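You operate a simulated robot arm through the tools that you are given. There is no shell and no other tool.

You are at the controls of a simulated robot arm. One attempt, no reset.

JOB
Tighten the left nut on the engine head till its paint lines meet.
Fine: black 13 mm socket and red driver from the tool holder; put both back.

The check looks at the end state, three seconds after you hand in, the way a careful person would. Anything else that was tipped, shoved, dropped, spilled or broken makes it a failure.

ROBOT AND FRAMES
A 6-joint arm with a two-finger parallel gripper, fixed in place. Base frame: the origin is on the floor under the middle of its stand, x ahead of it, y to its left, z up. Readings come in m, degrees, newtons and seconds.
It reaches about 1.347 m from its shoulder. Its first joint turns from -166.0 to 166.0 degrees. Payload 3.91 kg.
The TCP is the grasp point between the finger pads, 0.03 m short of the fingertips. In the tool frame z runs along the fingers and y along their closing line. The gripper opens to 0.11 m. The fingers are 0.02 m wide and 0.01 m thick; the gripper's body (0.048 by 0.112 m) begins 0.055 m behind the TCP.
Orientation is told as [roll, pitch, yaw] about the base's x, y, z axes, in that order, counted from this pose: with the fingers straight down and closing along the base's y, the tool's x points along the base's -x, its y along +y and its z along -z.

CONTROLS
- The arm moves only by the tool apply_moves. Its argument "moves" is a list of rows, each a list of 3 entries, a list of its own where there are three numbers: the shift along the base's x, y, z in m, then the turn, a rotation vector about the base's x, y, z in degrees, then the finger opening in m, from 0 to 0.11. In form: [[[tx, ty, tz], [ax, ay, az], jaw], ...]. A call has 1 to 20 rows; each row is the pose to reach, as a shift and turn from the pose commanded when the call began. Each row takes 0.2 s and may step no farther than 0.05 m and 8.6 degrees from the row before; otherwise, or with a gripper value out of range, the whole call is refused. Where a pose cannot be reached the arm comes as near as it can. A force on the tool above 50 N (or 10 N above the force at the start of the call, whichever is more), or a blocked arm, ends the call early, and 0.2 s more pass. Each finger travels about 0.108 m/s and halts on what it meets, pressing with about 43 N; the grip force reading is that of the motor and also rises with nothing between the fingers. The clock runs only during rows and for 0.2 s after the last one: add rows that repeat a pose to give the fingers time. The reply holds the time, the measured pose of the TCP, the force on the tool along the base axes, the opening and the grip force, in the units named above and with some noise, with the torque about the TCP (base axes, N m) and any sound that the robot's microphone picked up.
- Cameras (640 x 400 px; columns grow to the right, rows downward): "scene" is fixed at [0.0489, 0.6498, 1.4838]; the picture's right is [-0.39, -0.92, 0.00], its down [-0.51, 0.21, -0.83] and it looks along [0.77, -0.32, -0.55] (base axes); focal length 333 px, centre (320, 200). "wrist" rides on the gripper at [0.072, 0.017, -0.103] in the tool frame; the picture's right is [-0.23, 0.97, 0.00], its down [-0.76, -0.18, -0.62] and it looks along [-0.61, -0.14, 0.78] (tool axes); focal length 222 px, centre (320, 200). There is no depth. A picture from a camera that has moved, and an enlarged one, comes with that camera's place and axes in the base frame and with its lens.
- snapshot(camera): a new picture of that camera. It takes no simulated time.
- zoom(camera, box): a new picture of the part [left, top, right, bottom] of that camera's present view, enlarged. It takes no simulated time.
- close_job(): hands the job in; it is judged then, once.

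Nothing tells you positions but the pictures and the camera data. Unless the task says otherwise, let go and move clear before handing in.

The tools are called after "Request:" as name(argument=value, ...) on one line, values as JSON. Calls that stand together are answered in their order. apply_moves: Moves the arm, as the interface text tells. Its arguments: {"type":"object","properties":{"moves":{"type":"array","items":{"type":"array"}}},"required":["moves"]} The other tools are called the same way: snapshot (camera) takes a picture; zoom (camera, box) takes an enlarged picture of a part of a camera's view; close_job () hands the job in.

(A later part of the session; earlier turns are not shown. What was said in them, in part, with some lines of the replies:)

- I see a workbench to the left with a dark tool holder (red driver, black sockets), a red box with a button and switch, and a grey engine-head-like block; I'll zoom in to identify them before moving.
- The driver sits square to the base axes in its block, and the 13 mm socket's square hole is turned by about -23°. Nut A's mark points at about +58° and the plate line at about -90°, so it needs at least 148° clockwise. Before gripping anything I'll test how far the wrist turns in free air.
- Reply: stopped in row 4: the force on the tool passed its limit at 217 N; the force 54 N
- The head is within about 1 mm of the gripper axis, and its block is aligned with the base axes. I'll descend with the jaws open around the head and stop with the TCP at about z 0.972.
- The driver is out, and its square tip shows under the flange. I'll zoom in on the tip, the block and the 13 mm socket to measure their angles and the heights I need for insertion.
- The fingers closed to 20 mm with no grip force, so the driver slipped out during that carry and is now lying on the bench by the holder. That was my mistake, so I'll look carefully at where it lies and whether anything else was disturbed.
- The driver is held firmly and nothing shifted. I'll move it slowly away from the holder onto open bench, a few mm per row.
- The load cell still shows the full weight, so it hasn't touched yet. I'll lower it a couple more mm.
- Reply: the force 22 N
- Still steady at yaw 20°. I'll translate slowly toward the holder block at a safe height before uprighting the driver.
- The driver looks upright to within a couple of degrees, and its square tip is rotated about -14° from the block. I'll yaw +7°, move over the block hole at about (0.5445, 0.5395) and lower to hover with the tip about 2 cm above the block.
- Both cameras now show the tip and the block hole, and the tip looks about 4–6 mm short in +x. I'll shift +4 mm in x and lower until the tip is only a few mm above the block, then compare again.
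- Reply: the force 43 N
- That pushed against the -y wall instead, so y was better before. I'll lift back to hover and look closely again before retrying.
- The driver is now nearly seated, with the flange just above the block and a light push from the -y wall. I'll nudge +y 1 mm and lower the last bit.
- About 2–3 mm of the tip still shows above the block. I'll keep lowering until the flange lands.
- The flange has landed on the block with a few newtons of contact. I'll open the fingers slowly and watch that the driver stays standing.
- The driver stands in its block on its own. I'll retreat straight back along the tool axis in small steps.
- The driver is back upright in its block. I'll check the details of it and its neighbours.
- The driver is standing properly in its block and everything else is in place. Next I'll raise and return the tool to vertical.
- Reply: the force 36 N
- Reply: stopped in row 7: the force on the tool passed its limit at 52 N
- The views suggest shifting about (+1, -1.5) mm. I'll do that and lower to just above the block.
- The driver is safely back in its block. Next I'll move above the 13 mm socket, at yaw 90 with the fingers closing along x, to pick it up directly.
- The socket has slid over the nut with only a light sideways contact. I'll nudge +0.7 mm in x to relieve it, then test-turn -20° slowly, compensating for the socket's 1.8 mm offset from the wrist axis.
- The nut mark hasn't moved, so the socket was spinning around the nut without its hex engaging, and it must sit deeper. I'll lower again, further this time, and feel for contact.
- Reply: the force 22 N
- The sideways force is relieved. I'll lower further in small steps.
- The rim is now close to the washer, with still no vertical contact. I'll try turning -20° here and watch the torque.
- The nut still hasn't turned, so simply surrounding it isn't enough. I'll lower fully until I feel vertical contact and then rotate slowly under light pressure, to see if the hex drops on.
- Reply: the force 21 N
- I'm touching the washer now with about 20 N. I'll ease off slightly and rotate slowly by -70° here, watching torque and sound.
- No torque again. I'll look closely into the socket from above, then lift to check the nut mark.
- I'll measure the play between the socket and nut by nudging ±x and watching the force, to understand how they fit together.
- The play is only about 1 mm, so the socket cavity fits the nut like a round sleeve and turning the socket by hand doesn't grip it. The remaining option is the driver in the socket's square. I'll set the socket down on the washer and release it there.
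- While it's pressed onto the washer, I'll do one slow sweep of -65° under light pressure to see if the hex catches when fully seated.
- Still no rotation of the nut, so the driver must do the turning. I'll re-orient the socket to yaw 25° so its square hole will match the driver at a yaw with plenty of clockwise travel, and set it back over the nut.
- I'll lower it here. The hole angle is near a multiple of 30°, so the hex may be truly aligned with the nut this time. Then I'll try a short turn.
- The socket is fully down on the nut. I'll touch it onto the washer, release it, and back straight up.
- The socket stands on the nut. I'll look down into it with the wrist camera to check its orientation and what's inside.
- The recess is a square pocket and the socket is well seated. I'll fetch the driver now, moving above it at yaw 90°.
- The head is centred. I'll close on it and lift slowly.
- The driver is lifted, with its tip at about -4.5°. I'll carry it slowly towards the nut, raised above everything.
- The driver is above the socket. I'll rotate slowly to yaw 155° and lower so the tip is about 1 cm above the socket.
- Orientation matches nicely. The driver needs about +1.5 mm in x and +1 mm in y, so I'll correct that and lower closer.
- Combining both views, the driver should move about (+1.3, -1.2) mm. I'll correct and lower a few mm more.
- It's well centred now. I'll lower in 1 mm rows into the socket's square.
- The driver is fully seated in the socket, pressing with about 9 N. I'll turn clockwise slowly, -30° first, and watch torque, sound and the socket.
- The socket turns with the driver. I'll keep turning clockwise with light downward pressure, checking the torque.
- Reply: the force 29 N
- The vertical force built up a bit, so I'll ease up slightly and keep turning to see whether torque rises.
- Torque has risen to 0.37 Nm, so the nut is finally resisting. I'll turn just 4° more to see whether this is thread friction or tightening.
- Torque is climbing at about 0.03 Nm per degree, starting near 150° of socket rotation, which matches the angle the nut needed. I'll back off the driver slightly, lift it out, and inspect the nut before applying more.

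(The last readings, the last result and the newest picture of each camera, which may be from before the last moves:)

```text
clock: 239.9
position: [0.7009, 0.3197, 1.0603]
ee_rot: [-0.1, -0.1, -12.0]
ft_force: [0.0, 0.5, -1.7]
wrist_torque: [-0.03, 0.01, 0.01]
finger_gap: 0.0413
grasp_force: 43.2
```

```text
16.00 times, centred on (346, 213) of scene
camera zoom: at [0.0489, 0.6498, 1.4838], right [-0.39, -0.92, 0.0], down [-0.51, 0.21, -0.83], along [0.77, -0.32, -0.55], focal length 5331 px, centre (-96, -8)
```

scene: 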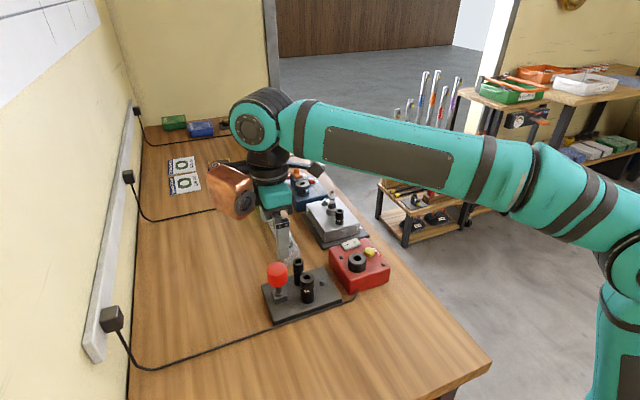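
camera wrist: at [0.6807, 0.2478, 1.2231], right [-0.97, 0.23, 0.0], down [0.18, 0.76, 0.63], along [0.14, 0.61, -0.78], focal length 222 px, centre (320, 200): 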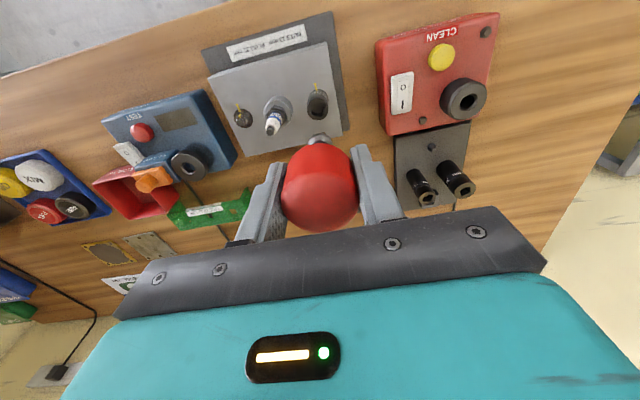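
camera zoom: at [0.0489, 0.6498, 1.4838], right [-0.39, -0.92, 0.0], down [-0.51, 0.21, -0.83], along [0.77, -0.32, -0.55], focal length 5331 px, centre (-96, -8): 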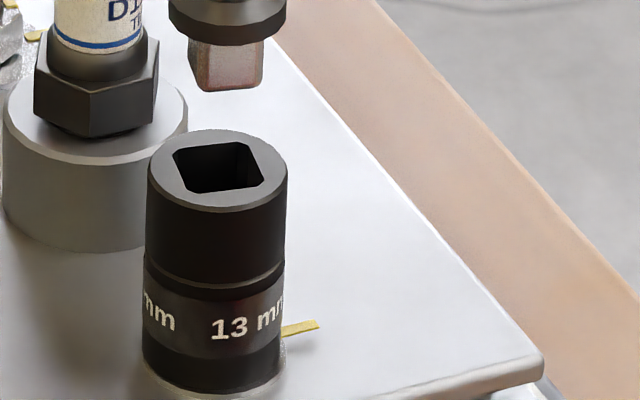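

The socket has rotated about 167° in total. I'll take the driver back to its block so I can lift the socket and look at the nut. First I'll raise and rotate slowly.

Request:
apply_moves(moves=[[[0, 0, 0.003], [0, 0, 0], 0.0], [[0, 0, 0.01], [0, 0, 0], 0.0], [[0, 0, 0.018], [0, 0, 0], 0.0], [[0, 0, 0.027], [0, 0, 0], 0.0], [[0, 0, 0.036], [0, 0, 0], 0.0], [[0, 0, 0.045], [0, 0, 2], 0.0], [[0, 0, 0.053], [0, 0, 6], 0.0], [[0, 0, 0.058], [0, 0, 11], 0.0], [[0, 0, 0.06], [0, 0, 17], 0.0], [[0, 0, 0.06], [0, 0, 23], 0.0], [[0, 0, 0.06], [0, 0, 29], 0.0], [[0, 0, 0.06], [0, 0, 35], 0.0], [[0, 0, 0.06], [0, 0, 41], 0.0], [[0, 0, 0.06], [0, 0, 47], 0.0], [[0, 0, 0.06], [0, 0, 53], 0.0], [[0, 0, 0.06], [0, 0, 59], 0.0], [[0, 0, 0.06], [0, 0, 65], 0.0], [[0, 0, 0.06], [0, 0, 71], 0.0], [[0, 0, 0.06], [0, 0, 77], 0.0], [[0, 0, 0.06], [0, 0, 82], 0.0]])

Request:
apply_moves(moves=[[[-0.0012, 0.0016, 0], [0, 0, 3], 0.0], [[-0.004, 0.0057, 0], [0, 0, 8], 0.0], [[-0.0087, 0.0123, 0], [0, 0, 13], 0.0], [[-0.0139, 0.0196, 0], [0, 0, 18], 0.0], [[-0.0191, 0.027, 0], [0, 0, 22], 0.0], [[-0.0243, 0.0343, 0], [0, 0, 24.5], 0.0], [[-0.0295, 0.0417, 0], [0, 0, 24.5], 0.0], [[-0.0347, 0.049, 0], [0, 0, 24.5], 0.0], [[-0.0399, 0.0564, 0], [0, 0, 24.5], 0.0], [[-0.0451, 0.0637, 0], [0, 0, 24.5], 0.0], [[-0.0503, 0.0711, 0], [0, 0, 24.5], 0.0], [[-0.0555, 0.0784, 0], [0, 0, 24.5], 0.0], [[-0.0607, 0.0858, 0], [0, 0, 24.5], 0.0], [[-0.0659, 0.0931, 0], [0, 0, 24.5], 0.0], [[-0.0711, 0.1005, 0], [0, 0, 24.5], 0.0], [[-0.0763, 0.1078, 0], [0, 0, 24.5], 0.0], [[-0.0815, 0.1152, 0], [0, 0, 24.5], 0.0], [[-0.0867, 0.1225, 0], [0, 0, 24.5], 0.0], [[-0.0919, 0.1299, 0], [0, 0, 24.5], 0.0], [[-0.0971, 0.1372, 0], [0, 0, 24.5], 0.0]])

Request:
apply_moves(moves=[[[-0.0052, 0.0073, 0], [0, 0, 0], 0.0], [[-0.0104, 0.0147, 0], [0, 0, 0], 0.0], [[-0.0156, 0.022, 0], [0, 0, 0], 0.0], [[-0.0208, 0.0294, 0], [0, 0, 0], 0.0], [[-0.026, 0.0367, 0], [0, 0, 0], 0.0], [[-0.0312, 0.0441, 0], [0, 0, 0], 0.0], [[-0.0364, 0.0514, 0], [0, 0, 0], 0.0], [[-0.0416, 0.0588, 0], [0, 0, 0], 0.0], [[-0.0468, 0.0661, 0], [0, 0, 0], 0.0], [[-0.051, 0.0725, 0], [0, 0, 0], 0.0], [[-0.0545, 0.0775, 0], [0, 0, 0], 0.0], [[-0.0568, 0.0808, 0], [0, 0, 0], 0.0], [[-0.0576, 0.0821, 0], [0, 0, 0], 0.0], [[-0.0576, 0.0821, -0.004], [0, 0, 0], 0.0], [[-0.0576, 0.0821, -0.012], [0, 0, 0], 0.0], [[-0.0576, 0.0821, -0.022], [0, 0, 0], 0.0], [[-0.0576, 0.0821, -0.032], [0, 0, 0], 0.0], [[-0.0576, 0.0821, -0.042], [0, 0, 0], 0.0], [[-0.0576, 0.0821, -0.05], [0, 0, 0], 0.0], [[-0.0576, 0.0821, -0.054], [0, 0, 0], 0.0]])

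Request:
zoom(camera="scene", box=[255, 240, 315, 310])

```text
clock: 244.1
position: [0.7021, 0.3199, 1.1208]
ee_rot: [0.0, -0.2, 70.0]
ft_force: [0.8, 0.4, -1.8]
wrist_torque: [0.0, 0.0, 0.0]
finger_gap: 0.0414
grasp_force: 43.2
```

```text
clock: 248.3
position: [0.603, 0.4575, 1.118]
ee_rot: [0.1, -0.2, 94.5]
ft_force: [0.3, 0.0, -1.4]
wrist_torque: [-0.01, 0.0, 0.0]
finger_gap: 0.041
grasp_force: 43.4
```

```text
clock: 252.5
position: [0.5441, 0.5401, 1.0668]
ee_rot: [-0.1, -0.2, 94.5]
ft_force: [-0.6, 0.1, -2.1]
wrist_torque: [0.01, 0.01, 0.01]
finger_gap: 0.0412
grasp_force: 42.8
```

```text
5.71 times, centred on (285, 275) of scene
camera zoom: at [0.0489, 0.6498, 1.4838], right [-0.39, -0.92, 0.0], down [-0.51, 0.21, -0.83], along [0.77, -0.32, -0.55], focal length 1904 px, centre (520, -229)
```

zoom: 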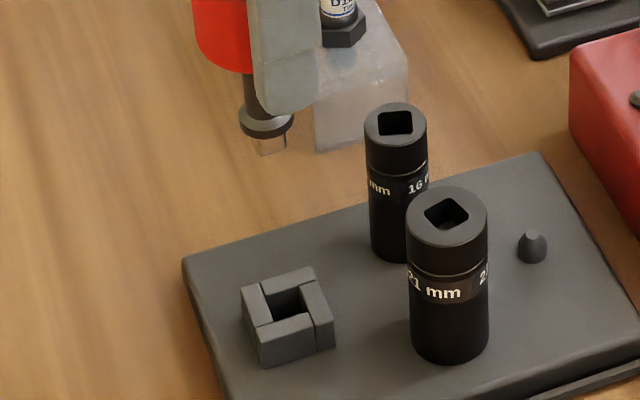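

The driver is back over the block at yaw 94.5°. I'll lower it to a hover and check alignment like before.

Request:
apply_moves(moves=[[[0, 0, -0.005], [0, 0, 0], 0.0], [[0, 0, -0.013], [0, 0, 0], 0.0], [[0, 0, -0.022], [0, 0, 0], 0.0], [[0, 0, -0.031], [0, 0, 0], 0.0], [[0, 0, -0.04], [0, 0, 0], 0.0], [[0, 0, -0.049], [0, 0, 0], 0.0], [[0, 0, -0.058], [0, 0, 0], 0.0], [[0, 0, -0.066], [0, 0, 0], 0.0], [[0, 0, -0.072], [0, 0, 0], 0.0], [[0, 0, -0.074], [0, 0, 0], 0.0], [[0, 0, -0.074], [0, 0, 0], 0.0]])

Request:
zoom(camera="scene", box=[270, 280, 290, 302])

Request:
zoom(camera="wrist", box=[260, 70, 380, 170])

```text
clock: 254.9
position: [0.5455, 0.5391, 0.9927]
ee_rot: [0.0, -0.2, 94.5]
ft_force: [0.3, 0.0, -1.7]
wrist_torque: [0.04, 0.0, -0.02]
finger_gap: 0.0411
grasp_force: 42.7
```

```text
16.00 times, centred on (280, 291) of scene
camera zoom: at [0.0489, 0.6498, 1.4838], right [-0.39, -0.92, 0.0], down [-0.51, 0.21, -0.83], along [0.77, -0.32, -0.55], focal length 5331 px, centre (960, -1256)
```

zoom: 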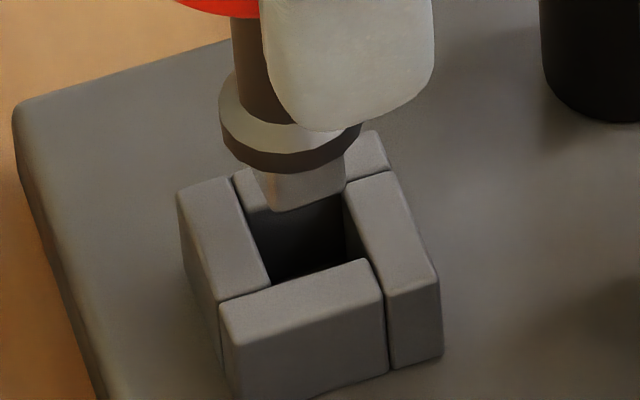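

```text
4.00 times, centred on (320, 120) of wrist
camera zoom: at [0.5343, 0.4661, 1.0961], right [-0.99, 0.15, 0.0], down [0.12, 0.77, 0.63], along [0.09, 0.62, -0.78], focal length 888 px, centre (320, 520)
```

zoom: 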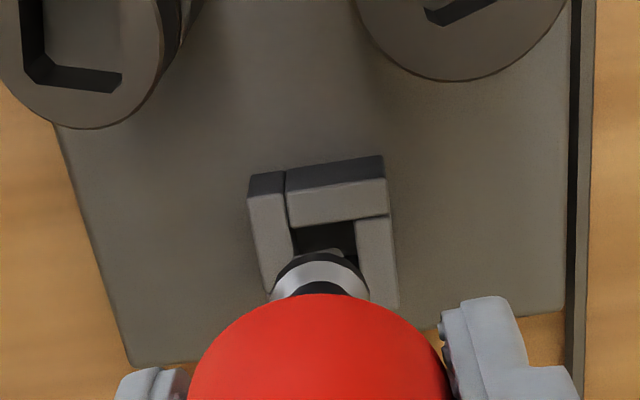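

Request:
apply_moves(moves=[[[-0.0007, -0.0002, 0], [0, 0, 0], 0.0], [[-0.0013, -0.0003, -0.002], [0, 0, 0], 0.0], [[-0.0013, -0.0003, -0.004], [0, 0, 0], 0.0], [[-0.0013, -0.0003, -0.006], [0, 0, 0], 0.0], [[-0.0013, -0.0003, -0.008], [0, 0, 0], 0.0], [[-0.0013, -0.0003, -0.01], [0, 0, 0], 0.0], [[-0.0013, -0.0003, -0.012], [0, 0, 0], 0.0], [[-0.0013, -0.0003, -0.014], [0, 0, 0], 0.0], [[-0.0013, -0.0003, -0.016], [0, 0, 0], 0.0], [[-0.0013, -0.0003, -0.0175], [0, 0, 0], 0.0], [[-0.0013, -0.0003, -0.0175], [0, 0, 0], 0.0]])

Request:
zoom(camera="scene", box=[268, 270, 294, 302])

```text
clock: 257.3
position: [0.5446, 0.5386, 0.974]
ee_rot: [0.0, -0.2, 94.5]
ft_force: [0.1, 0.5, -1.5]
wrist_torque: [0.0, 0.0, 0.0]
finger_gap: 0.0413
grasp_force: 43.4
```

```text
12.50 times, centred on (281, 286) of scene
camera zoom: at [0.0489, 0.6498, 1.4838], right [-0.39, -0.92, 0.0], down [-0.51, 0.21, -0.83], along [0.77, -0.32, -0.55], focal length 4165 px, centre (808, -875)
```

zoom: 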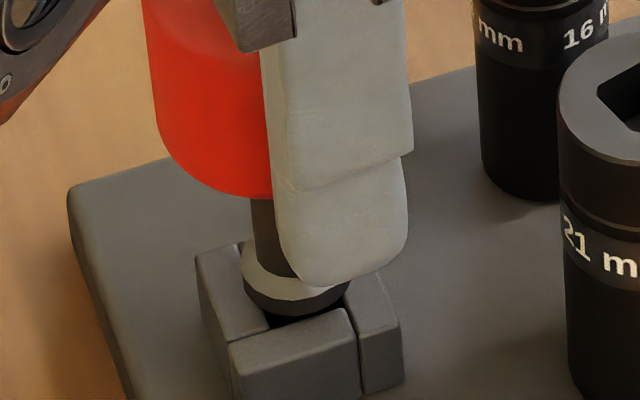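

It's going in cleanly. I'll seat it and release.

Request:
apply_moves(moves=[[[0, 0, -0.001], [0, 0, 0], 0.0], [[0, 0, -0.002], [0, 0, 0], 0.0], [[0, 0, -0.003], [0, 0, 0], 0.0], [[0, 0, -0.0035], [0, 0, 0], 0.0], [[0, 0, -0.0035], [0, 0, 0], 0.0]])

```text
clock: 258.5
position: [0.5454, 0.5383, 0.9717]
ee_rot: [0.0, -0.2, 94.4]
ft_force: [0.8, 7.0, 1.8]
wrist_torque: [0.4, -0.03, -0.04]
finger_gap: 0.0413
grasp_force: 43.0
```

Request:
apply_moves(moves=[[[0, 0.0005, -0.0003], [0, 0, 0], 0.0], [[0, 0.0005, -0.0003], [0, 0, 0], 0.038], [[0, 0.0005, -0.0003], [0, 0, 0], 0.043], [[0, 0.0005, -0.0003], [0, 0, 0], 0.05], [[0, 0.0005, -0.0003], [0, 0, 0], 0.06], [[0, 0.0005, -0.0003], [0, 0, 0], 0.08], [[0, 0.0005, -0.0003], [0, 0, 0], 0.08], [[0, 0.0005, 0.01], [0, 0, 0], 0.08], [[0, 0.0005, 0.03], [0, 0, 0], 0.08], [[0, 0.0005, 0.06], [0, 0, 0], 0.08], [[0, 0.0005, 0.1], [0, 0, 0], 0.08], [[0, 0.0005, 0.14], [0, 0, 0], 0.08]])

Request:
zoom(camera="scene", box=[255, 240, 335, 310])

```text
clock: 261.1
position: [0.5483, 0.542, 1.1099]
ee_rot: [0.0, -0.2, 94.5]
ft_force: [-0.1, -0.2, -0.5]
wrist_torque: [-0.02, -0.01, 0.0]
finger_gap: 0.0799
grasp_force: 0.1
```

```text
5.71 times, centred on (295, 275) of scene
camera zoom: at [0.0489, 0.6498, 1.4838], right [-0.39, -0.92, 0.0], down [-0.51, 0.21, -0.83], along [0.77, -0.32, -0.55], focal length 1904 px, centre (463, -229)
```

zoom: 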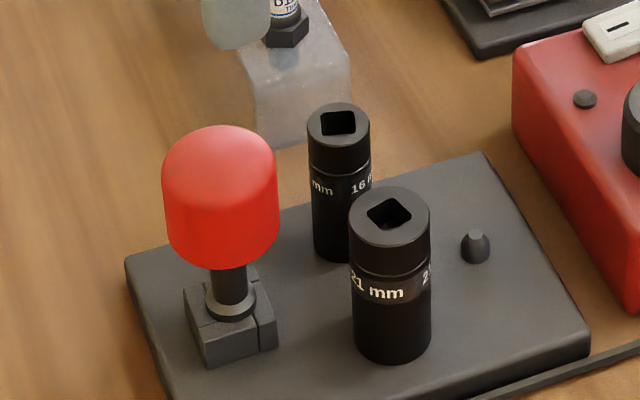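

The driver is home again. I'll go back to the socket on the nut at yaw 25° to lift it and inspect.

Request:
apply_moves(moves=[[[0.012, -0.018, 0.01], [0, 0, -7], 0.07], [[0.03, -0.042, 0.01], [0, 0, -15], 0.06], [[0.048, -0.069, 0.01], [0, 0, -23], 0.06], [[0.066, -0.096, 0.01], [0, 0, -31], 0.06], [[0.084, -0.123, 0.01], [0, 0, -39], 0.06], [[0.102, -0.15, 0.01], [0, 0, -47], 0.06], [[0.12, -0.177, 0.01], [0, 0, -55], 0.06], [[0.138, -0.203, 0.005], [0, 0, -63], 0.06], [[0.152, -0.222, -0.005], [0, 0, -69.5], 0.06], [[0.152, -0.222, -0.02], [0, 0, -69.5], 0.06], [[0.152, -0.222, -0.04], [0, 0, -69.5], 0.06], [[0.152, -0.222, -0.06], [0, 0, -69.5], 0.06], [[0.152, -0.222, -0.07], [0, 0, -69.5], 0.06], [[0.152, -0.222, -0.07], [0, 0, -69.5], 0.06]])

Request:
zoom(camera="wrist", box=[230, 80, 410, 230])

Request:
zoom(camera="scene", box=[320, 180, 370, 230])

```text
clock: 264.1
position: [0.6971, 0.3188, 1.0405]
ee_rot: [-0.1, -0.3, 25.0]
ft_force: [-0.1, 0.5, 0.2]
wrist_torque: [-0.03, 0.02, -0.01]
finger_gap: 0.0601
grasp_force: 0.0
```

```text
2.67 times, centred on (320, 155) of wrist
camera zoom: at [0.623, 0.304, 1.1444], right [-0.21, 0.98, 0.0], down [0.76, 0.16, 0.63], along [0.61, 0.13, -0.78], focal length 592 px, centre (320, 320)
```

zoom: 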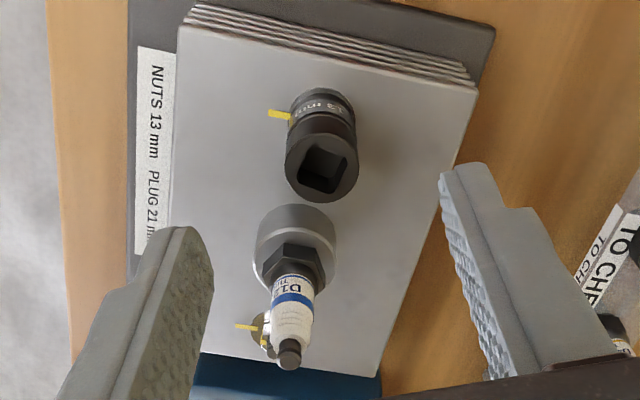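

```text
8.00 times, centred on (345, 205) of scene
camera zoom: at [0.0489, 0.6498, 1.4838], right [-0.39, -0.92, 0.0], down [-0.51, 0.21, -0.83], along [0.77, -0.32, -0.55], focal length 2666 px, centre (120, 160)
```

zoom: 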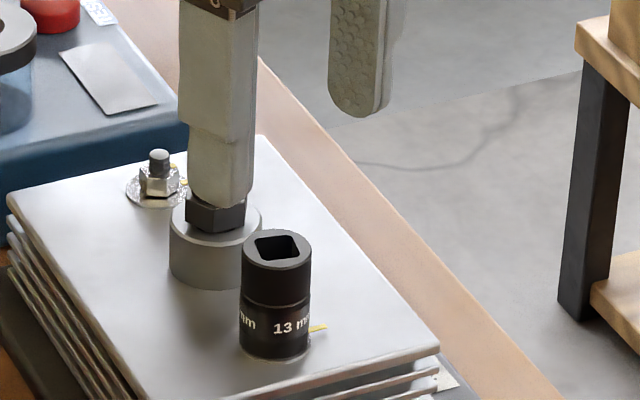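

The socket is about 4 mm ahead of the tool axis. I'll correct that and lower to grip it.

Request:
apply_moves(moves=[[[0.002, 0.001, 0], [0, 0, 0], 0.06], [[0.0037, 0.0022, -0.01], [0, 0, 0], 0.06], [[0.0037, 0.0022, -0.025], [0, 0, 0], 0.06], [[0.0037, 0.0022, -0.04], [0, 0, 0], 0.06], [[0.0037, 0.0022, -0.04], [0, 0, 0], 0.06]])

Request:
zoom(camera="wrist", box=[230, 80, 410, 230])

```text
clock: 265.3
position: [0.7014, 0.3209, 1.0008]
ee_rot: [0.0, -0.2, 24.9]
ft_force: [0.1, 0.6, 0.5]
wrist_torque: [0.02, 0.0, 0.0]
finger_gap: 0.0603
grasp_force: 0.0
```

```text
2.67 times, centred on (320, 155) of wrist
camera zoom: at [0.6278, 0.3053, 1.1042], right [-0.21, 0.98, 0.0], down [0.76, 0.16, 0.63], along [0.61, 0.13, -0.78], focal length 592 px, centre (320, 320)
```

zoom: 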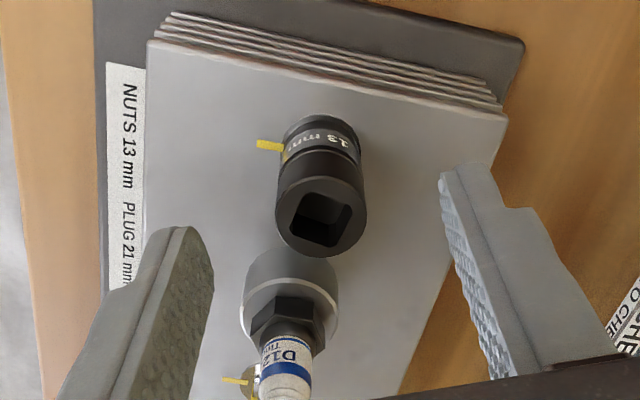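

It's centred. I'll lower the last bit and grip the socket.

Request:
apply_moves(moves=[[[0, 0, -0.008], [0, 0, 0], 0.06], [[0, 0, -0.016], [0, 0, 0], 0.06], [[0, 0, -0.0225], [0, 0, 0], 0.06], [[0, 0, -0.0225], [0, 0, 0], 0.045], [[0, 0, -0.0225], [0, 0, 0], 0.033], [[0, 0, -0.0225], [0, 0, 0], 0.026], [[0, 0, -0.0225], [0, 0, 0], 0.02], [[0, 0, -0.0225], [0, 0, 0], 0.0], [[0, 0, -0.0225], [0, 0, 0], 0.0]])

Request:
zoom(camera="wrist", box=[230, 80, 410, 230])

```text
clock: 267.3
position: [0.7006, 0.3191, 0.9779]
ee_rot: [-0.2, -0.2, 24.9]
ft_force: [-0.8, 2.0, 0.3]
wrist_torque: [0.13, 0.04, -0.01]
finger_gap: 0.0228
grasp_force: 42.9
```

```text
2.67 times, centred on (320, 155) of wrist
camera zoom: at [0.6274, 0.3044, 1.0826], right [-0.21, 0.98, 0.0], down [0.76, 0.16, 0.63], along [0.61, 0.13, -0.78], focal length 592 px, centre (320, 320)
```

zoom: 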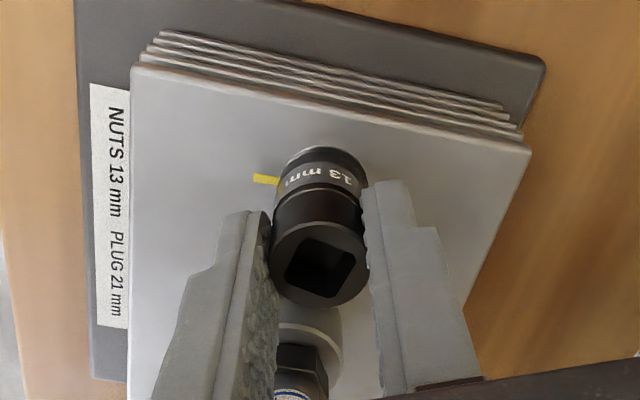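

Gripped. I'll lift the socket off and look at the nut.

Request:
apply_moves(moves=[[[0, 0, 0.002], [0, 0, 0], 0.0], [[0, 0, 0.006], [0, 0, 0], 0.0], [[0, 0, 0.011], [0, 0, 0], 0.0], [[0, 0, 0.017], [0, 0, 0], 0.0], [[0, 0, 0.024], [0, 0, 0], 0.0], [[0, 0, 0.031], [0, 0, 0], 0.0], [[0, 0, 0.035], [0, 0, 0], 0.0], [[0, 0, 0.035], [0, 0, 0], 0.0]])

Request:
zoom(camera="scene", box=[336, 205, 360, 232])

Request:
zoom(camera="wrist", box=[280, 80, 376, 200])

```text
clock: 269.1
position: [0.7021, 0.3199, 1.0134]
ee_rot: [-0.1, -0.3, 25.0]
ft_force: [-0.8, 0.6, -0.9]
wrist_torque: [-0.01, 0.0, 0.0]
finger_gap: 0.0228
grasp_force: 43.0
```

```text
14.81 times, centred on (348, 218) of scene
camera zoom: at [0.0489, 0.6498, 1.4838], right [-0.39, -0.92, 0.0], down [-0.51, 0.21, -0.83], along [0.77, -0.32, -0.55], focal length 4936 px, centre (-95, -74)
```

zoom: 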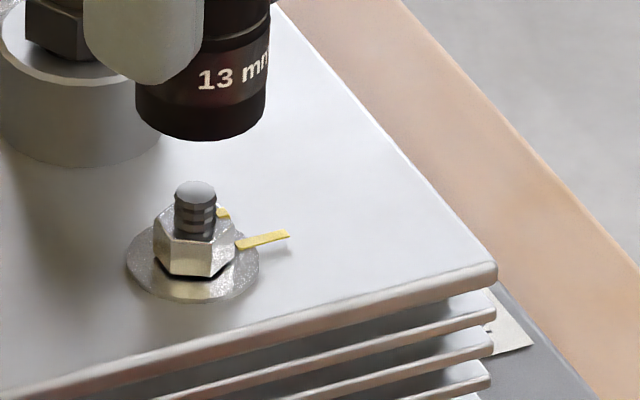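

```text
3.33 times, centred on (328, 140) of wrist
camera zoom: at [0.6276, 0.3045, 1.1173], right [-0.21, 0.98, 0.0], down [0.76, 0.16, 0.63], along [0.61, 0.13, -0.78], focal length 740 px, centre (293, 400)
```

zoom: 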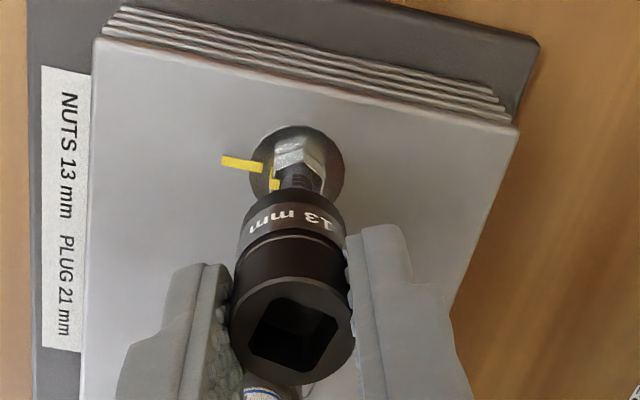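

The nut has turned and come down to the washer, and its mark is now near the plate line. The driver did the job, so I'll zoom in and measure how far the lines are from meeting.

Request:
zoom(camera="scene", box=[340, 214, 356, 230])

Request:
zoom(camera="wrist", box=[300, 96, 340, 140])

Request:
zoom(camera="scene", box=[326, 192, 342, 208])

```text
16.00 times, centred on (348, 222) of scene
camera zoom: at [0.0489, 0.6498, 1.4838], right [-0.39, -0.92, 0.0], down [-0.51, 0.21, -0.83], along [0.77, -0.32, -0.55], focal length 5331 px, centre (-128, -152)
```

zoom: 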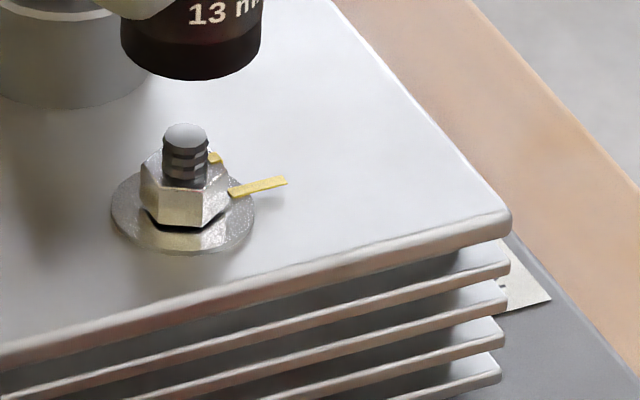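

```text
9.09 times, centred on (320, 118) of wrist
camera zoom: at [0.6276, 0.3045, 1.1173], right [-0.21, 0.98, 0.0], down [0.76, 0.16, 0.63], along [0.61, 0.13, -0.78], focal length 2019 px, centre (320, 946)
```

zoom: 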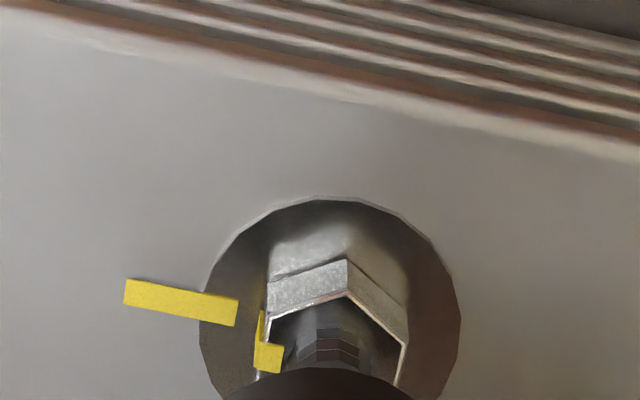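

```text
16.00 times, centred on (334, 200) of scene
camera zoom: at [0.0489, 0.6498, 1.4838], right [-0.39, -0.92, 0.0], down [-0.51, 0.21, -0.83], along [0.77, -0.32, -0.55], focal length 5331 px, centre (96, 200)
```

zoom: 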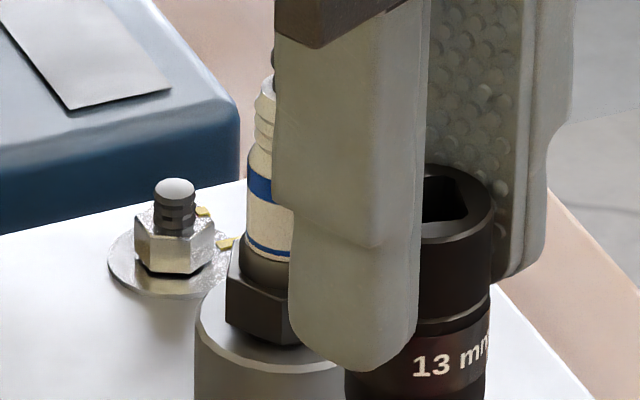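

The nut is nearly down, with a thin shadow gap still under it. I'll raise the socket more to get an unobstructed view of the marks.

Request:
apply_moves(moves=[[[0, 0, 0.005], [0, 0, 0], 0.0], [[0, 0, 0.013], [0, 0, 0], 0.0], [[0, 0, 0.022], [0, 0, 0], 0.0], [[0, 0, 0.031], [0, 0, 0], 0.0], [[0, 0, 0.04], [0, 0, 0], 0.0], [[0, 0, 0.048], [0, 0, 0], 0.0], [[0, 0, 0.054], [0, 0, 0], 0.0], [[0, 0, 0.056], [0, 0, 0], 0.0]])

Request:
zoom(camera="wrist", box=[296, 70, 344, 126])

Request:
zoom(camera="wrist", box=[270, 60, 370, 220])

```text
clock: 270.9
position: [0.7016, 0.3199, 1.07]
ee_rot: [-0.1, -0.3, 25.0]
ft_force: [-0.8, -0.7, -0.8]
wrist_torque: [-0.03, 0.0, 0.02]
finger_gap: 0.0226
grasp_force: 43.0
```

```text
7.14 times, centred on (320, 98) of wrist
camera zoom: at [0.6274, 0.3049, 1.173], right [-0.21, 0.98, 0.0], down [0.76, 0.16, 0.63], along [0.61, 0.13, -0.78], focal length 1587 px, centre (320, 929)
```

zoom: 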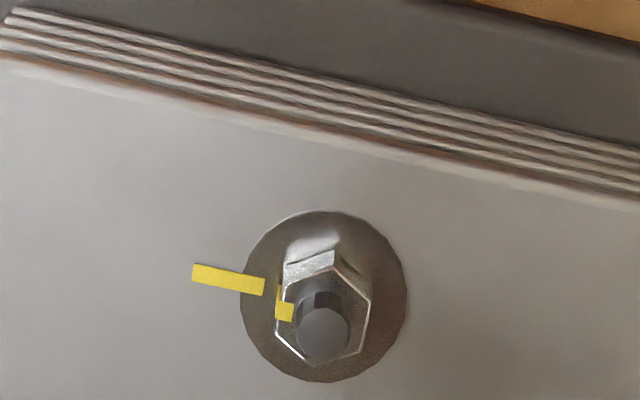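

```text
2.50 times, centred on (320, 140) of wrist
camera zoom: at [0.6274, 0.3049, 1.173], right [-0.21, 0.98, 0.0], down [0.76, 0.16, 0.63], along [0.61, 0.13, -0.78], focal length 555 px, centre (320, 350)
```

zoom: 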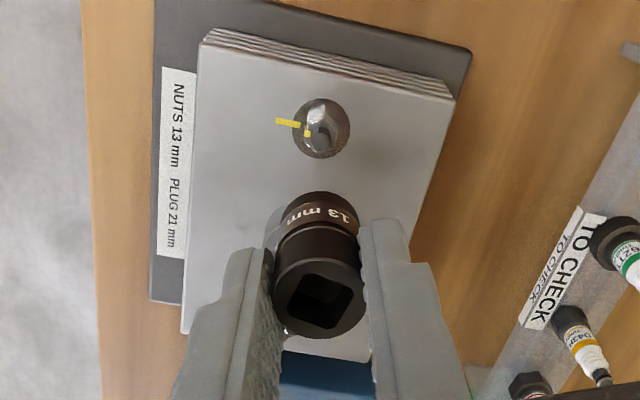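

By the wrist view the nut mark's flat is at about -89° and the plate line at about -90°, so the lines meet within a degree or two. I'll compare closely with the already tight nut B to be sure it's also seated.

Request:
zoom(camera="scene", box=[342, 215, 354, 227])

Request:
zoom(camera="scene", box=[328, 194, 340, 206])

```text
16.00 times, centred on (348, 221) of scene
camera zoom: at [0.0489, 0.6498, 1.4838], right [-0.39, -0.92, 0.0], down [-0.51, 0.21, -0.83], along [0.77, -0.32, -0.55], focal length 5331 px, centre (-128, -136)
```

zoom: 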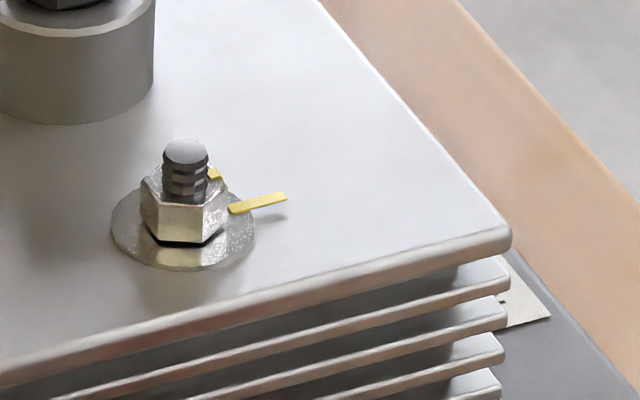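

```text
16.00 times, centred on (334, 200) of scene
camera zoom: at [0.0489, 0.6498, 1.4838], right [-0.39, -0.92, 0.0], down [-0.51, 0.21, -0.83], along [0.77, -0.32, -0.55], focal length 5331 px, centre (96, 200)
```

zoom: 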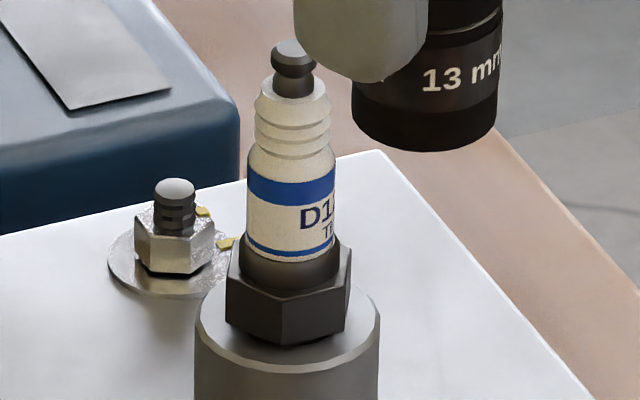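

The mark is in line with the plate line to within 1–2° and the nut is down on its washer like nut B, so the tightening is done. Next I'll carry the socket slowly back towards its peg while turning to yaw 110°.

Request:
apply_moves(moves=[[[0, 0, 0.004], [0, 0, 2], 0.0], [[-0.0015, 0.0011, 0.01], [0, 0, 5], 0.0], [[-0.0045, 0.0034, 0.016], [0, 0, 9], 0.0], [[-0.009, 0.0068, 0.02], [0, 0, 13], 0.0], [[-0.015, 0.0113, 0.02], [0, 0, 18], 0.0], [[-0.022, 0.0165, 0.02], [0, 0, 23], 0.0], [[-0.029, 0.0218, 0.02], [0, 0, 28], 0.0], [[-0.036, 0.027, 0.02], [0, 0, 33], 0.0], [[-0.043, 0.0323, 0.02], [0, 0, 38], 0.0], [[-0.05, 0.0375, 0.02], [0, 0, 43], 0.0], [[-0.057, 0.0428, 0.02], [0, 0, 48], 0.0], [[-0.064, 0.048, 0.02], [0, 0, 53], 0.0], [[-0.071, 0.0533, 0.02], [0, 0, 58], 0.0], [[-0.078, 0.0585, 0.02], [0, 0, 63], 0.0], [[-0.085, 0.0638, 0.02], [0, 0, 68], 0.0], [[-0.092, 0.069, 0.02], [0, 0, 73], 0.0], [[-0.099, 0.0743, 0.02], [0, 0, 77], 0.0], [[-0.106, 0.0795, 0.02], [0, 0, 81], 0.0], [[-0.113, 0.0848, 0.02], [0, 0, 84], 0.0], [[-0.118, 0.0885, 0.02], [0, 0, 85], 0.0]])

Request:
apply_moves(moves=[[[-0.005, 0.0037, 0], [0, 0, 0], 0.0], [[-0.011, 0.0083, 0], [0, 0, 0], 0.0], [[-0.017, 0.0128, 0], [0, 0, 0], 0.0], [[-0.023, 0.0173, 0], [0, 0, 0], 0.0], [[-0.029, 0.0218, 0], [0, 0, 0], 0.0], [[-0.034, 0.0255, 0], [0, 0, 0], 0.0], [[-0.037, 0.0275, 0], [0, 0, 0], 0.0], [[-0.0385, 0.0283, -0.004], [0, 0, 0], 0.0], [[-0.0385, 0.0283, -0.012], [0, 0, 0], 0.0], [[-0.0385, 0.0283, -0.022], [0, 0, 0], 0.0], [[-0.0385, 0.0283, -0.032], [0, 0, 0], 0.0], [[-0.0385, 0.0283, -0.042], [0, 0, 0], 0.0], [[-0.0385, 0.0283, -0.052], [0, 0, 0], 0.0], [[-0.0385, 0.0283, -0.06], [0, 0, 0], 0.0], [[-0.0385, 0.0283, -0.065], [0, 0, 0], 0.0], [[-0.0385, 0.0283, -0.065], [0, 0, 0], 0.0]])

Request:
zoom(camera="scene", box=[290, 230, 360, 300])

Request:
snapshot(camera="wrist")

```text
clock: 275.1
position: [0.5806, 0.4102, 1.089]
ee_rot: [-0.1, -0.2, 109.9]
ft_force: [0.6, 0.3, -1.3]
wrist_torque: [-0.01, 0.01, 0.0]
finger_gap: 0.0227
grasp_force: 43.5
```

```text
clock: 278.5
position: [0.5444, 0.4358, 1.0241]
ee_rot: [0.0, -0.2, 109.9]
ft_force: [-0.3, 0.3, 0.1]
wrist_torque: [-0.02, -0.02, 0.02]
finger_gap: 0.0226
grasp_force: 42.7
```

```text
5.71 times, centred on (325, 265) of scene
camera zoom: at [0.0489, 0.6498, 1.4838], right [-0.39, -0.92, 0.0], down [-0.51, 0.21, -0.83], along [0.77, -0.32, -0.55], focal length 1904 px, centre (291, -171)
```

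zoom: 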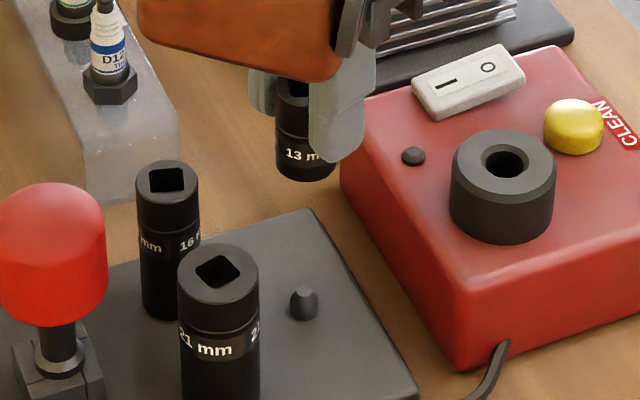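

```text
taken
camera wrist: at [0.5527, 0.3632, 1.1286], right [-0.99, -0.12, 0.0], down [-0.09, 0.77, 0.63], along [-0.07, 0.62, -0.78], focal length 222 px, centre (320, 200)
```

wrist: 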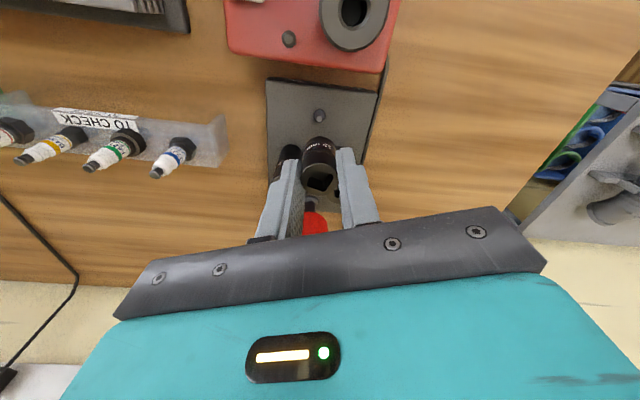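

Request:
zoom(camera="wrist", box=[280, 90, 376, 210])

Request:
zoom(camera="scene", box=[312, 244, 336, 288])

```text
3.33 times, centred on (328, 150) of wrist
camera zoom: at [0.5527, 0.3632, 1.1286], right [-0.99, -0.12, 0.0], down [-0.09, 0.77, 0.63], along [-0.07, 0.62, -0.78], focal length 740 px, centre (293, 367)
```

zoom: 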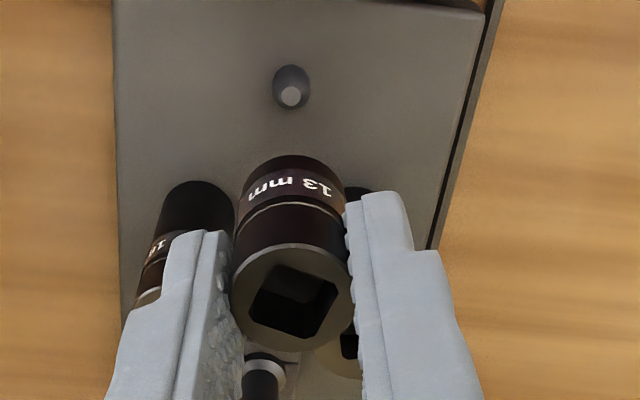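

```text
9.09 times, centred on (324, 266) of scene
camera zoom: at [0.0489, 0.6498, 1.4838], right [-0.39, -0.92, 0.0], down [-0.51, 0.21, -0.83], along [0.77, -0.32, -0.55], focal length 3029 px, centre (284, -400)
```

zoom: 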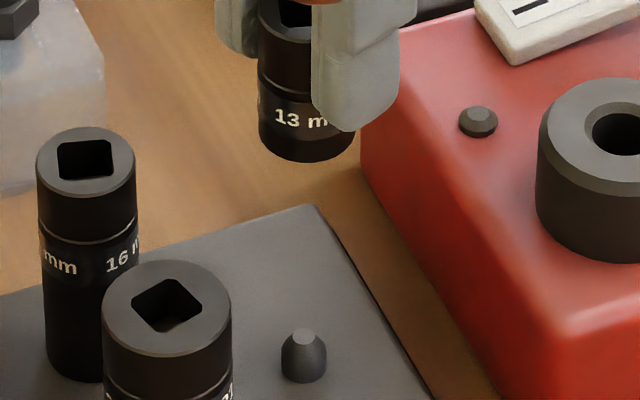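

The socket is aligned above its peg. I'll lower most of the way, then re-check before covering the peg.

Request:
apply_moves(moves=[[[0.0003, 0, -0.004], [0, 0, 0], 0.0], [[0.0005, 0, -0.012], [0, 0, 0], 0.0], [[0.0005, 0, -0.022], [0, 0, 0], 0.0], [[0.0005, 0, -0.032], [0, 0, 0], 0.0], [[0.0005, 0, -0.042], [0, 0, 0], 0.0], [[0.0005, 0, -0.05], [0, 0, 0], 0.0], [[0.0005, 0, -0.056], [0, 0, 0], 0.0], [[0.0005, 0, -0.059], [0, 0, 0], 0.0], [[0.0005, 0, -0.059], [0, 0, 0], 0.0]])

Request:
zoom(camera="scene", box=[308, 252, 340, 292])

Request:
zoom(camera="wrist", box=[280, 90, 376, 210])

```text
clock: 280.5
position: [0.5448, 0.4361, 0.9663]
ee_rot: [0.0, -0.2, 110.0]
ft_force: [0.3, 0.6, -0.4]
wrist_torque: [0.01, -0.02, 0.0]
finger_gap: 0.0222
grasp_force: 43.2
```

```text
10.00 times, centred on (324, 272) of scene
camera zoom: at [0.0489, 0.6498, 1.4838], right [-0.39, -0.92, 0.0], down [-0.51, 0.21, -0.83], along [0.77, -0.32, -0.55], focal length 3332 px, centre (280, -520)
```

zoom: 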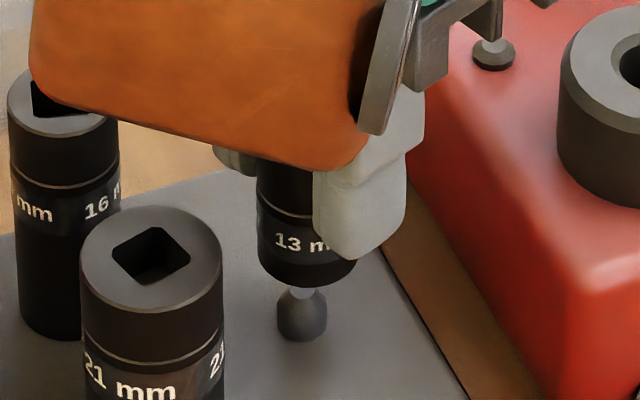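

```text
3.33 times, centred on (328, 150) of wrist
camera zoom: at [0.5533, 0.362, 1.0695], right [-0.99, -0.12, 0.0], down [-0.09, 0.77, 0.63], along [-0.07, 0.62, -0.78], focal length 740 px, centre (293, 367)
```

zoom: 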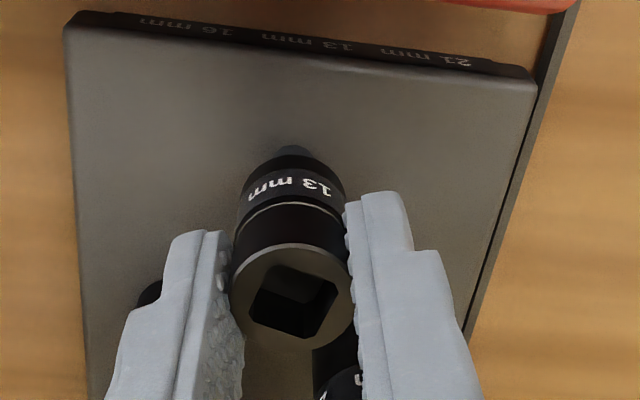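

Request:
apply_moves(moves=[[[0.0004, 0.0008, -0.002], [0, 0, 0], 0.0], [[0.0004, 0.0008, -0.005], [0, 0, 0], 0.0], [[0.0004, 0.0008, -0.008], [0, 0, 0], 0.0], [[0.0004, 0.0008, -0.011], [0, 0, 0], 0.0], [[0.0004, 0.0008, -0.014], [0, 0, 0], 0.0], [[0.0004, 0.0008, -0.016], [0, 0, 0], 0.0], [[0.0004, 0.0008, -0.018], [0, 0, 0], 0.0], [[0.0004, 0.0008, -0.0195], [0, 0, 0], 0.0], [[0.0004, 0.0008, -0.0195], [0, 0, 0], 0.0]])

Request:
zoom(camera="scene", box=[308, 252, 340, 292])

```text
clock: 282.5
position: [0.5446, 0.4353, 0.9463]
ee_rot: [0.0, -0.1, 110.0]
ft_force: [-0.1, -0.3, -0.5]
wrist_torque: [0.01, -0.02, -0.03]
finger_gap: 0.0225
grasp_force: 42.8
```

```text
10.00 times, centred on (324, 272) of scene
camera zoom: at [0.0489, 0.6498, 1.4838], right [-0.39, -0.92, 0.0], down [-0.51, 0.21, -0.83], along [0.77, -0.32, -0.55], focal length 3332 px, centre (280, -520)
```

zoom: 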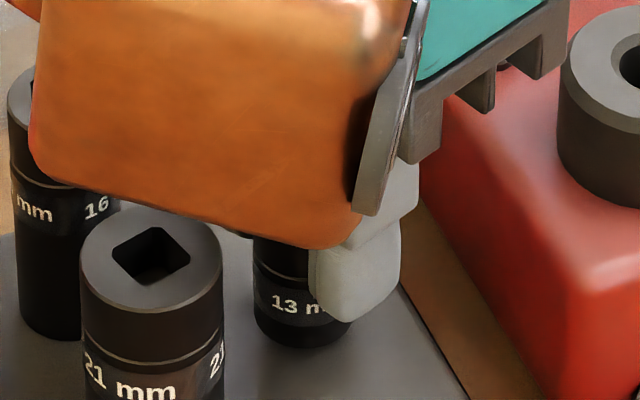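

Request:
apply_moves(moves=[[[0, 0, -0.0007], [0, 0, 0], 0.0], [[0, 0, -0.0014], [0, 0, 0], 0.0], [[0, 0, -0.002], [0, 0, 0], 0.0], [[0, 0, -0.002], [0, 0, 0], 0.0]])

```text
clock: 283.5
position: [0.5452, 0.438, 0.9444]
ee_rot: [-0.1, -0.2, 110.1]
ft_force: [0.7, -0.2, -1.3]
wrist_torque: [-0.01, 0.03, -0.03]
finger_gap: 0.0226
grasp_force: 42.9
```

Request:
apply_moves(moves=[[[0, 0, -0.0007], [0, 0, 0], 0.0], [[0, 0, -0.0014], [0, 0, 0], 0.0], [[0, 0, -0.002], [0, 0, 0], 0.0], [[0, 0, -0.002], [0, 0, 0], 0.0]])

```text
clock: 284.5
position: [0.5444, 0.4383, 0.9425]
ee_rot: [-0.2, -0.3, 110.0]
ft_force: [2.3, -0.9, 6.4]
wrist_torque: [-0.12, -0.07, -0.01]
finger_gap: 0.0225
grasp_force: 42.6
```

The socket has touched the plate at 6 N. I'll release it gently and rise straight up.

Request:
apply_moves(moves=[[[0, 0, 0], [0, 0, 0], 0.018], [[0, 0, 0], [0, 0, 0], 0.024], [[0, 0, 0], [0, 0, 0], 0.03], [[0, 0, 0], [0, 0, 0], 0.04], [[0, 0, 0], [0, 0, 0], 0.05], [[0, 0, 0], [0, 0, 0], 0.05], [[0, 0, 0.005], [0, 0, 0], 0.05], [[0, 0, 0.02], [0, 0, 0], 0.05], [[0, 0, 0.045], [0, 0, 0], 0.05], [[0, 0, 0.08], [0, 0, 0], 0.05], [[0, 0, 0.12], [0, 0, 0], 0.06], [[0, 0, 0.16], [0, 0, 0], 0.06]])

Request:
zoom(camera="scene", box=[255, 240, 355, 320])

Request:
snapshot(camera="scene")

```text
clock: 287.1
position: [0.5454, 0.4378, 1.1037]
ee_rot: [0.0, -0.2, 110.0]
ft_force: [0.5, -0.4, -0.4]
wrist_torque: [0.01, -0.01, 0.0]
finger_gap: 0.06
grasp_force: 0.1
```

```text
5.00 times, centred on (305, 280) of scene
camera zoom: at [0.0489, 0.6498, 1.4838], right [-0.39, -0.92, 0.0], down [-0.51, 0.21, -0.83], along [0.77, -0.32, -0.55], focal length 1666 px, centre (395, -200)
```

zoom: 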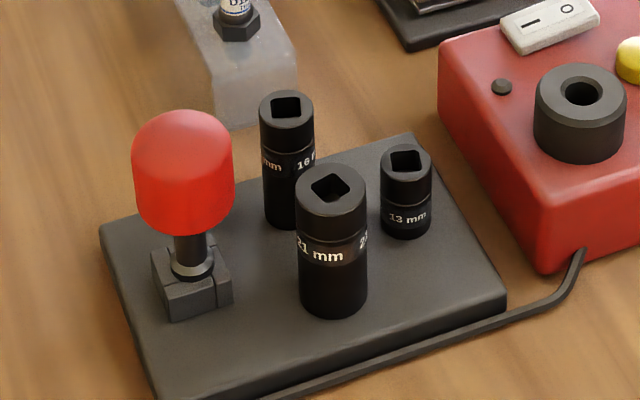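

```text
taken
```

scene: 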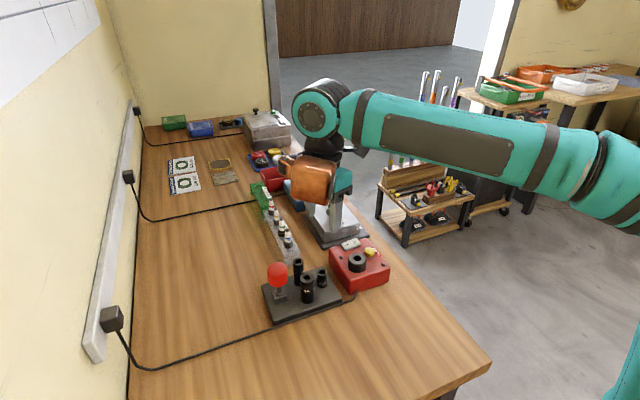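

Both tools are back in the holder. Before handing in, I'll move to the earlier viewpoint to verify the nut's marks from nearly straight above.

Request:
apply_moves(moves=[[[0.015, -0.011, 0.01], [0, 0, 3], 0.06], [[0.035, -0.027, 0.01], [0, 0, 6], 0.06], [[0.06, -0.045, 0.01], [0, 0, 10], 0.06], [[0.085, -0.063, 0.005], [0, 0, 10], 0.06], [[0.106, -0.081, -0.005], [0, 0, 10], 0.06], [[0.106, -0.081, -0.014], [0, 0, 10], 0.06], [[0.106, -0.081, -0.014], [0, 0, 10], 0.06]])

Request:
zoom(camera="wrist", box=[260, 20, 308, 80])

Request:
zoom(camera="wrist", box=[140, 0, 236, 60])

```text
clock: 288.7
position: [0.6484, 0.3568, 1.0899]
ee_rot: [0.0, -0.2, 120.0]
ft_force: [0.0, -0.3, 0.2]
wrist_torque: [-0.02, -0.01, 0.04]
finger_gap: 0.0601
grasp_force: 0.1
```

```text
6.67 times, centred on (284, 50) of wrist
camera zoom: at [0.6702, 0.2852, 1.192], right [-0.96, -0.29, 0.0], down [-0.23, 0.75, 0.63], along [-0.18, 0.6, -0.78], focal length 1481 px, centre (560, 1200)
```

zoom: 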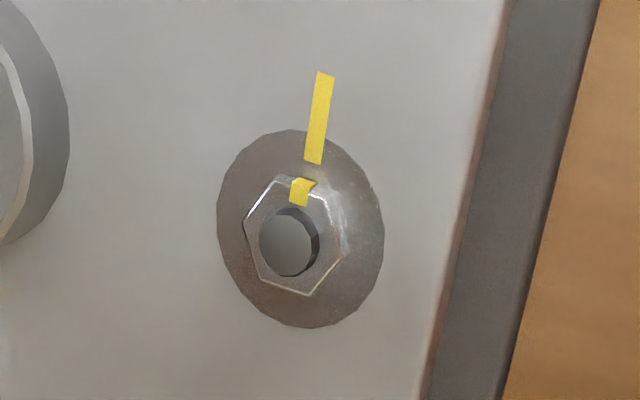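

```text
6.67 times, centred on (188, 30) of wrist
camera zoom: at [0.6702, 0.2852, 1.192], right [-0.96, -0.29, 0.0], down [-0.23, 0.75, 0.63], along [-0.18, 0.6, -0.78], focal length 1481 px, centre (1200, 1333)
```

zoom: 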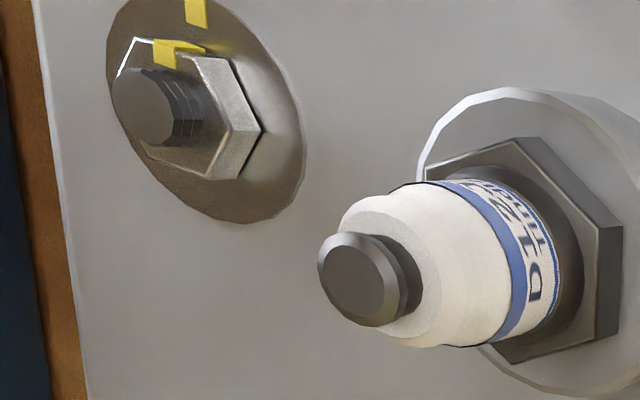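

The nut's mark now points straight at the plate line: the hex flat is at -90° and the line is at about -89°. I'll rise well clear and take a final look at the whole bench.

Request:
apply_moves(moves=[[[-0.01, 0, 0.03], [0, 0, 0], 0.06], [[-0.03, 0, 0.07], [0, 0, 0], 0.06], [[-0.05, -0.01, 0.11], [0, 0, 0], 0.06], [[-0.06, -0.03, 0.15], [0, 0, 0], 0.06], [[-0.07, -0.06, 0.18], [0, 0, 0], 0.06], [[-0.08, -0.09, 0.19], [0, 0, 0], 0.06], [[-0.08, -0.12, 0.19], [0, 0, 0], 0.06], [[-0.08, -0.14, 0.19], [0, 0, 0], 0.06]])

Request:
snapshot(camera="scene")

Request:
zoom(camera="scene", box=[240, 160, 400, 260])

Request:
zoom(camera="scene", box=[240, 240, 400, 340])

```text
clock: 290.5
position: [0.5729, 0.2158, 1.2808]
ee_rot: [0.0, -0.1, 120.0]
ft_force: [0.3, -0.2, -0.3]
wrist_torque: [0.0, 0.02, 0.02]
finger_gap: 0.0602
grasp_force: 0.0
```

```text
taken
```

scene: 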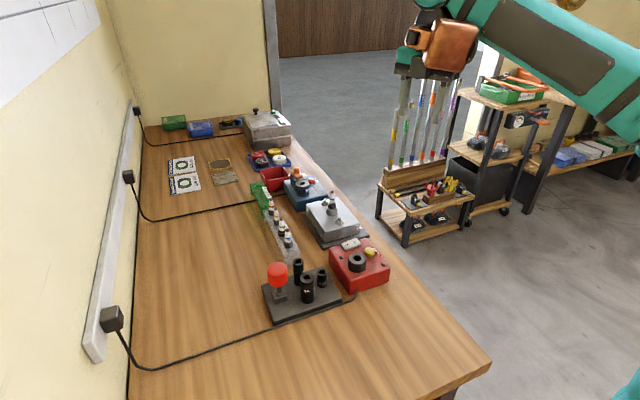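

```text
4.00 times, centred on (320, 210) of scene
camera zoom: at [0.0489, 0.6498, 1.4838], right [-0.39, -0.92, 0.0], down [-0.51, 0.21, -0.83], along [0.77, -0.32, -0.55], focal length 1333 px, centre (320, 160)
```

zoom: 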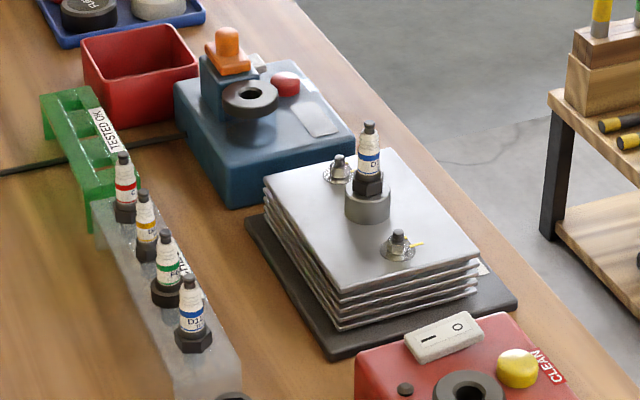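

```text
4.00 times, centred on (320, 290) of scene
camera zoom: at [0.0489, 0.6498, 1.4838], right [-0.39, -0.92, 0.0], down [-0.51, 0.21, -0.83], along [0.77, -0.32, -0.55], focal length 1333 px, centre (320, -160)
```

zoom: 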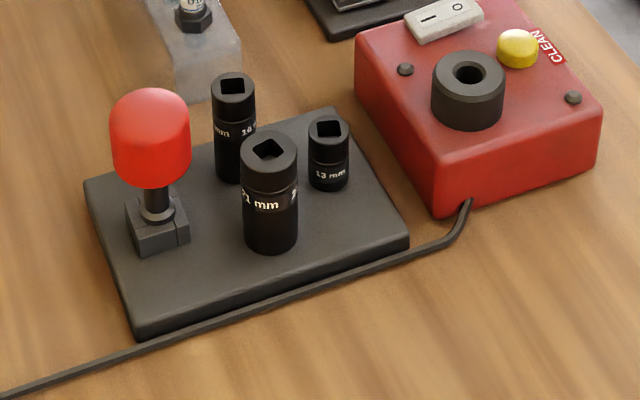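

The bench looks the same as at the start except for the tightened left nut. The driver is in its block, the 13 mm socket is on its peg, nothing else has moved, and the gripper is empty and clear. I'm handing the job in.

Request:
close_job()

```text
The job is handed in.
```

The left nut on the engine head is tightened and its paint lines meet, to within about 2° in the last close-up. I handed the job in; no result has come back yet.

- **Nut:** I took "left" as seen when reading the head's label from the aisle. That nut was sitting raised and loose, while the other one already looked tight. It turned about 150° clockwise and is now down on its washer. The last torque I put on it was about 0.5 Nm.
- **Driver dropped once:** early on, the red driver slipped out of the gripper and fell onto the bench beside the tool holder. I saw no damage and nothing else had moved. I picked it up, stood it back in its block, and moved it slowly after that.
- **Self-contact at the start:** while I was testing the wrist's range, the gripper's orange housing bumped the arm's own link (217 N). I backed off straight away and touched nothing else.
- **Tools:** the socket would not stay on the driver, so I placed it on the nut with the fingers and turned it with the driver. The driver is back in its block and the 13 mm socket is back on its peg.
- **Bench:** in the final pictures everything else is where it was at the start, and the gripper is empty and clear.
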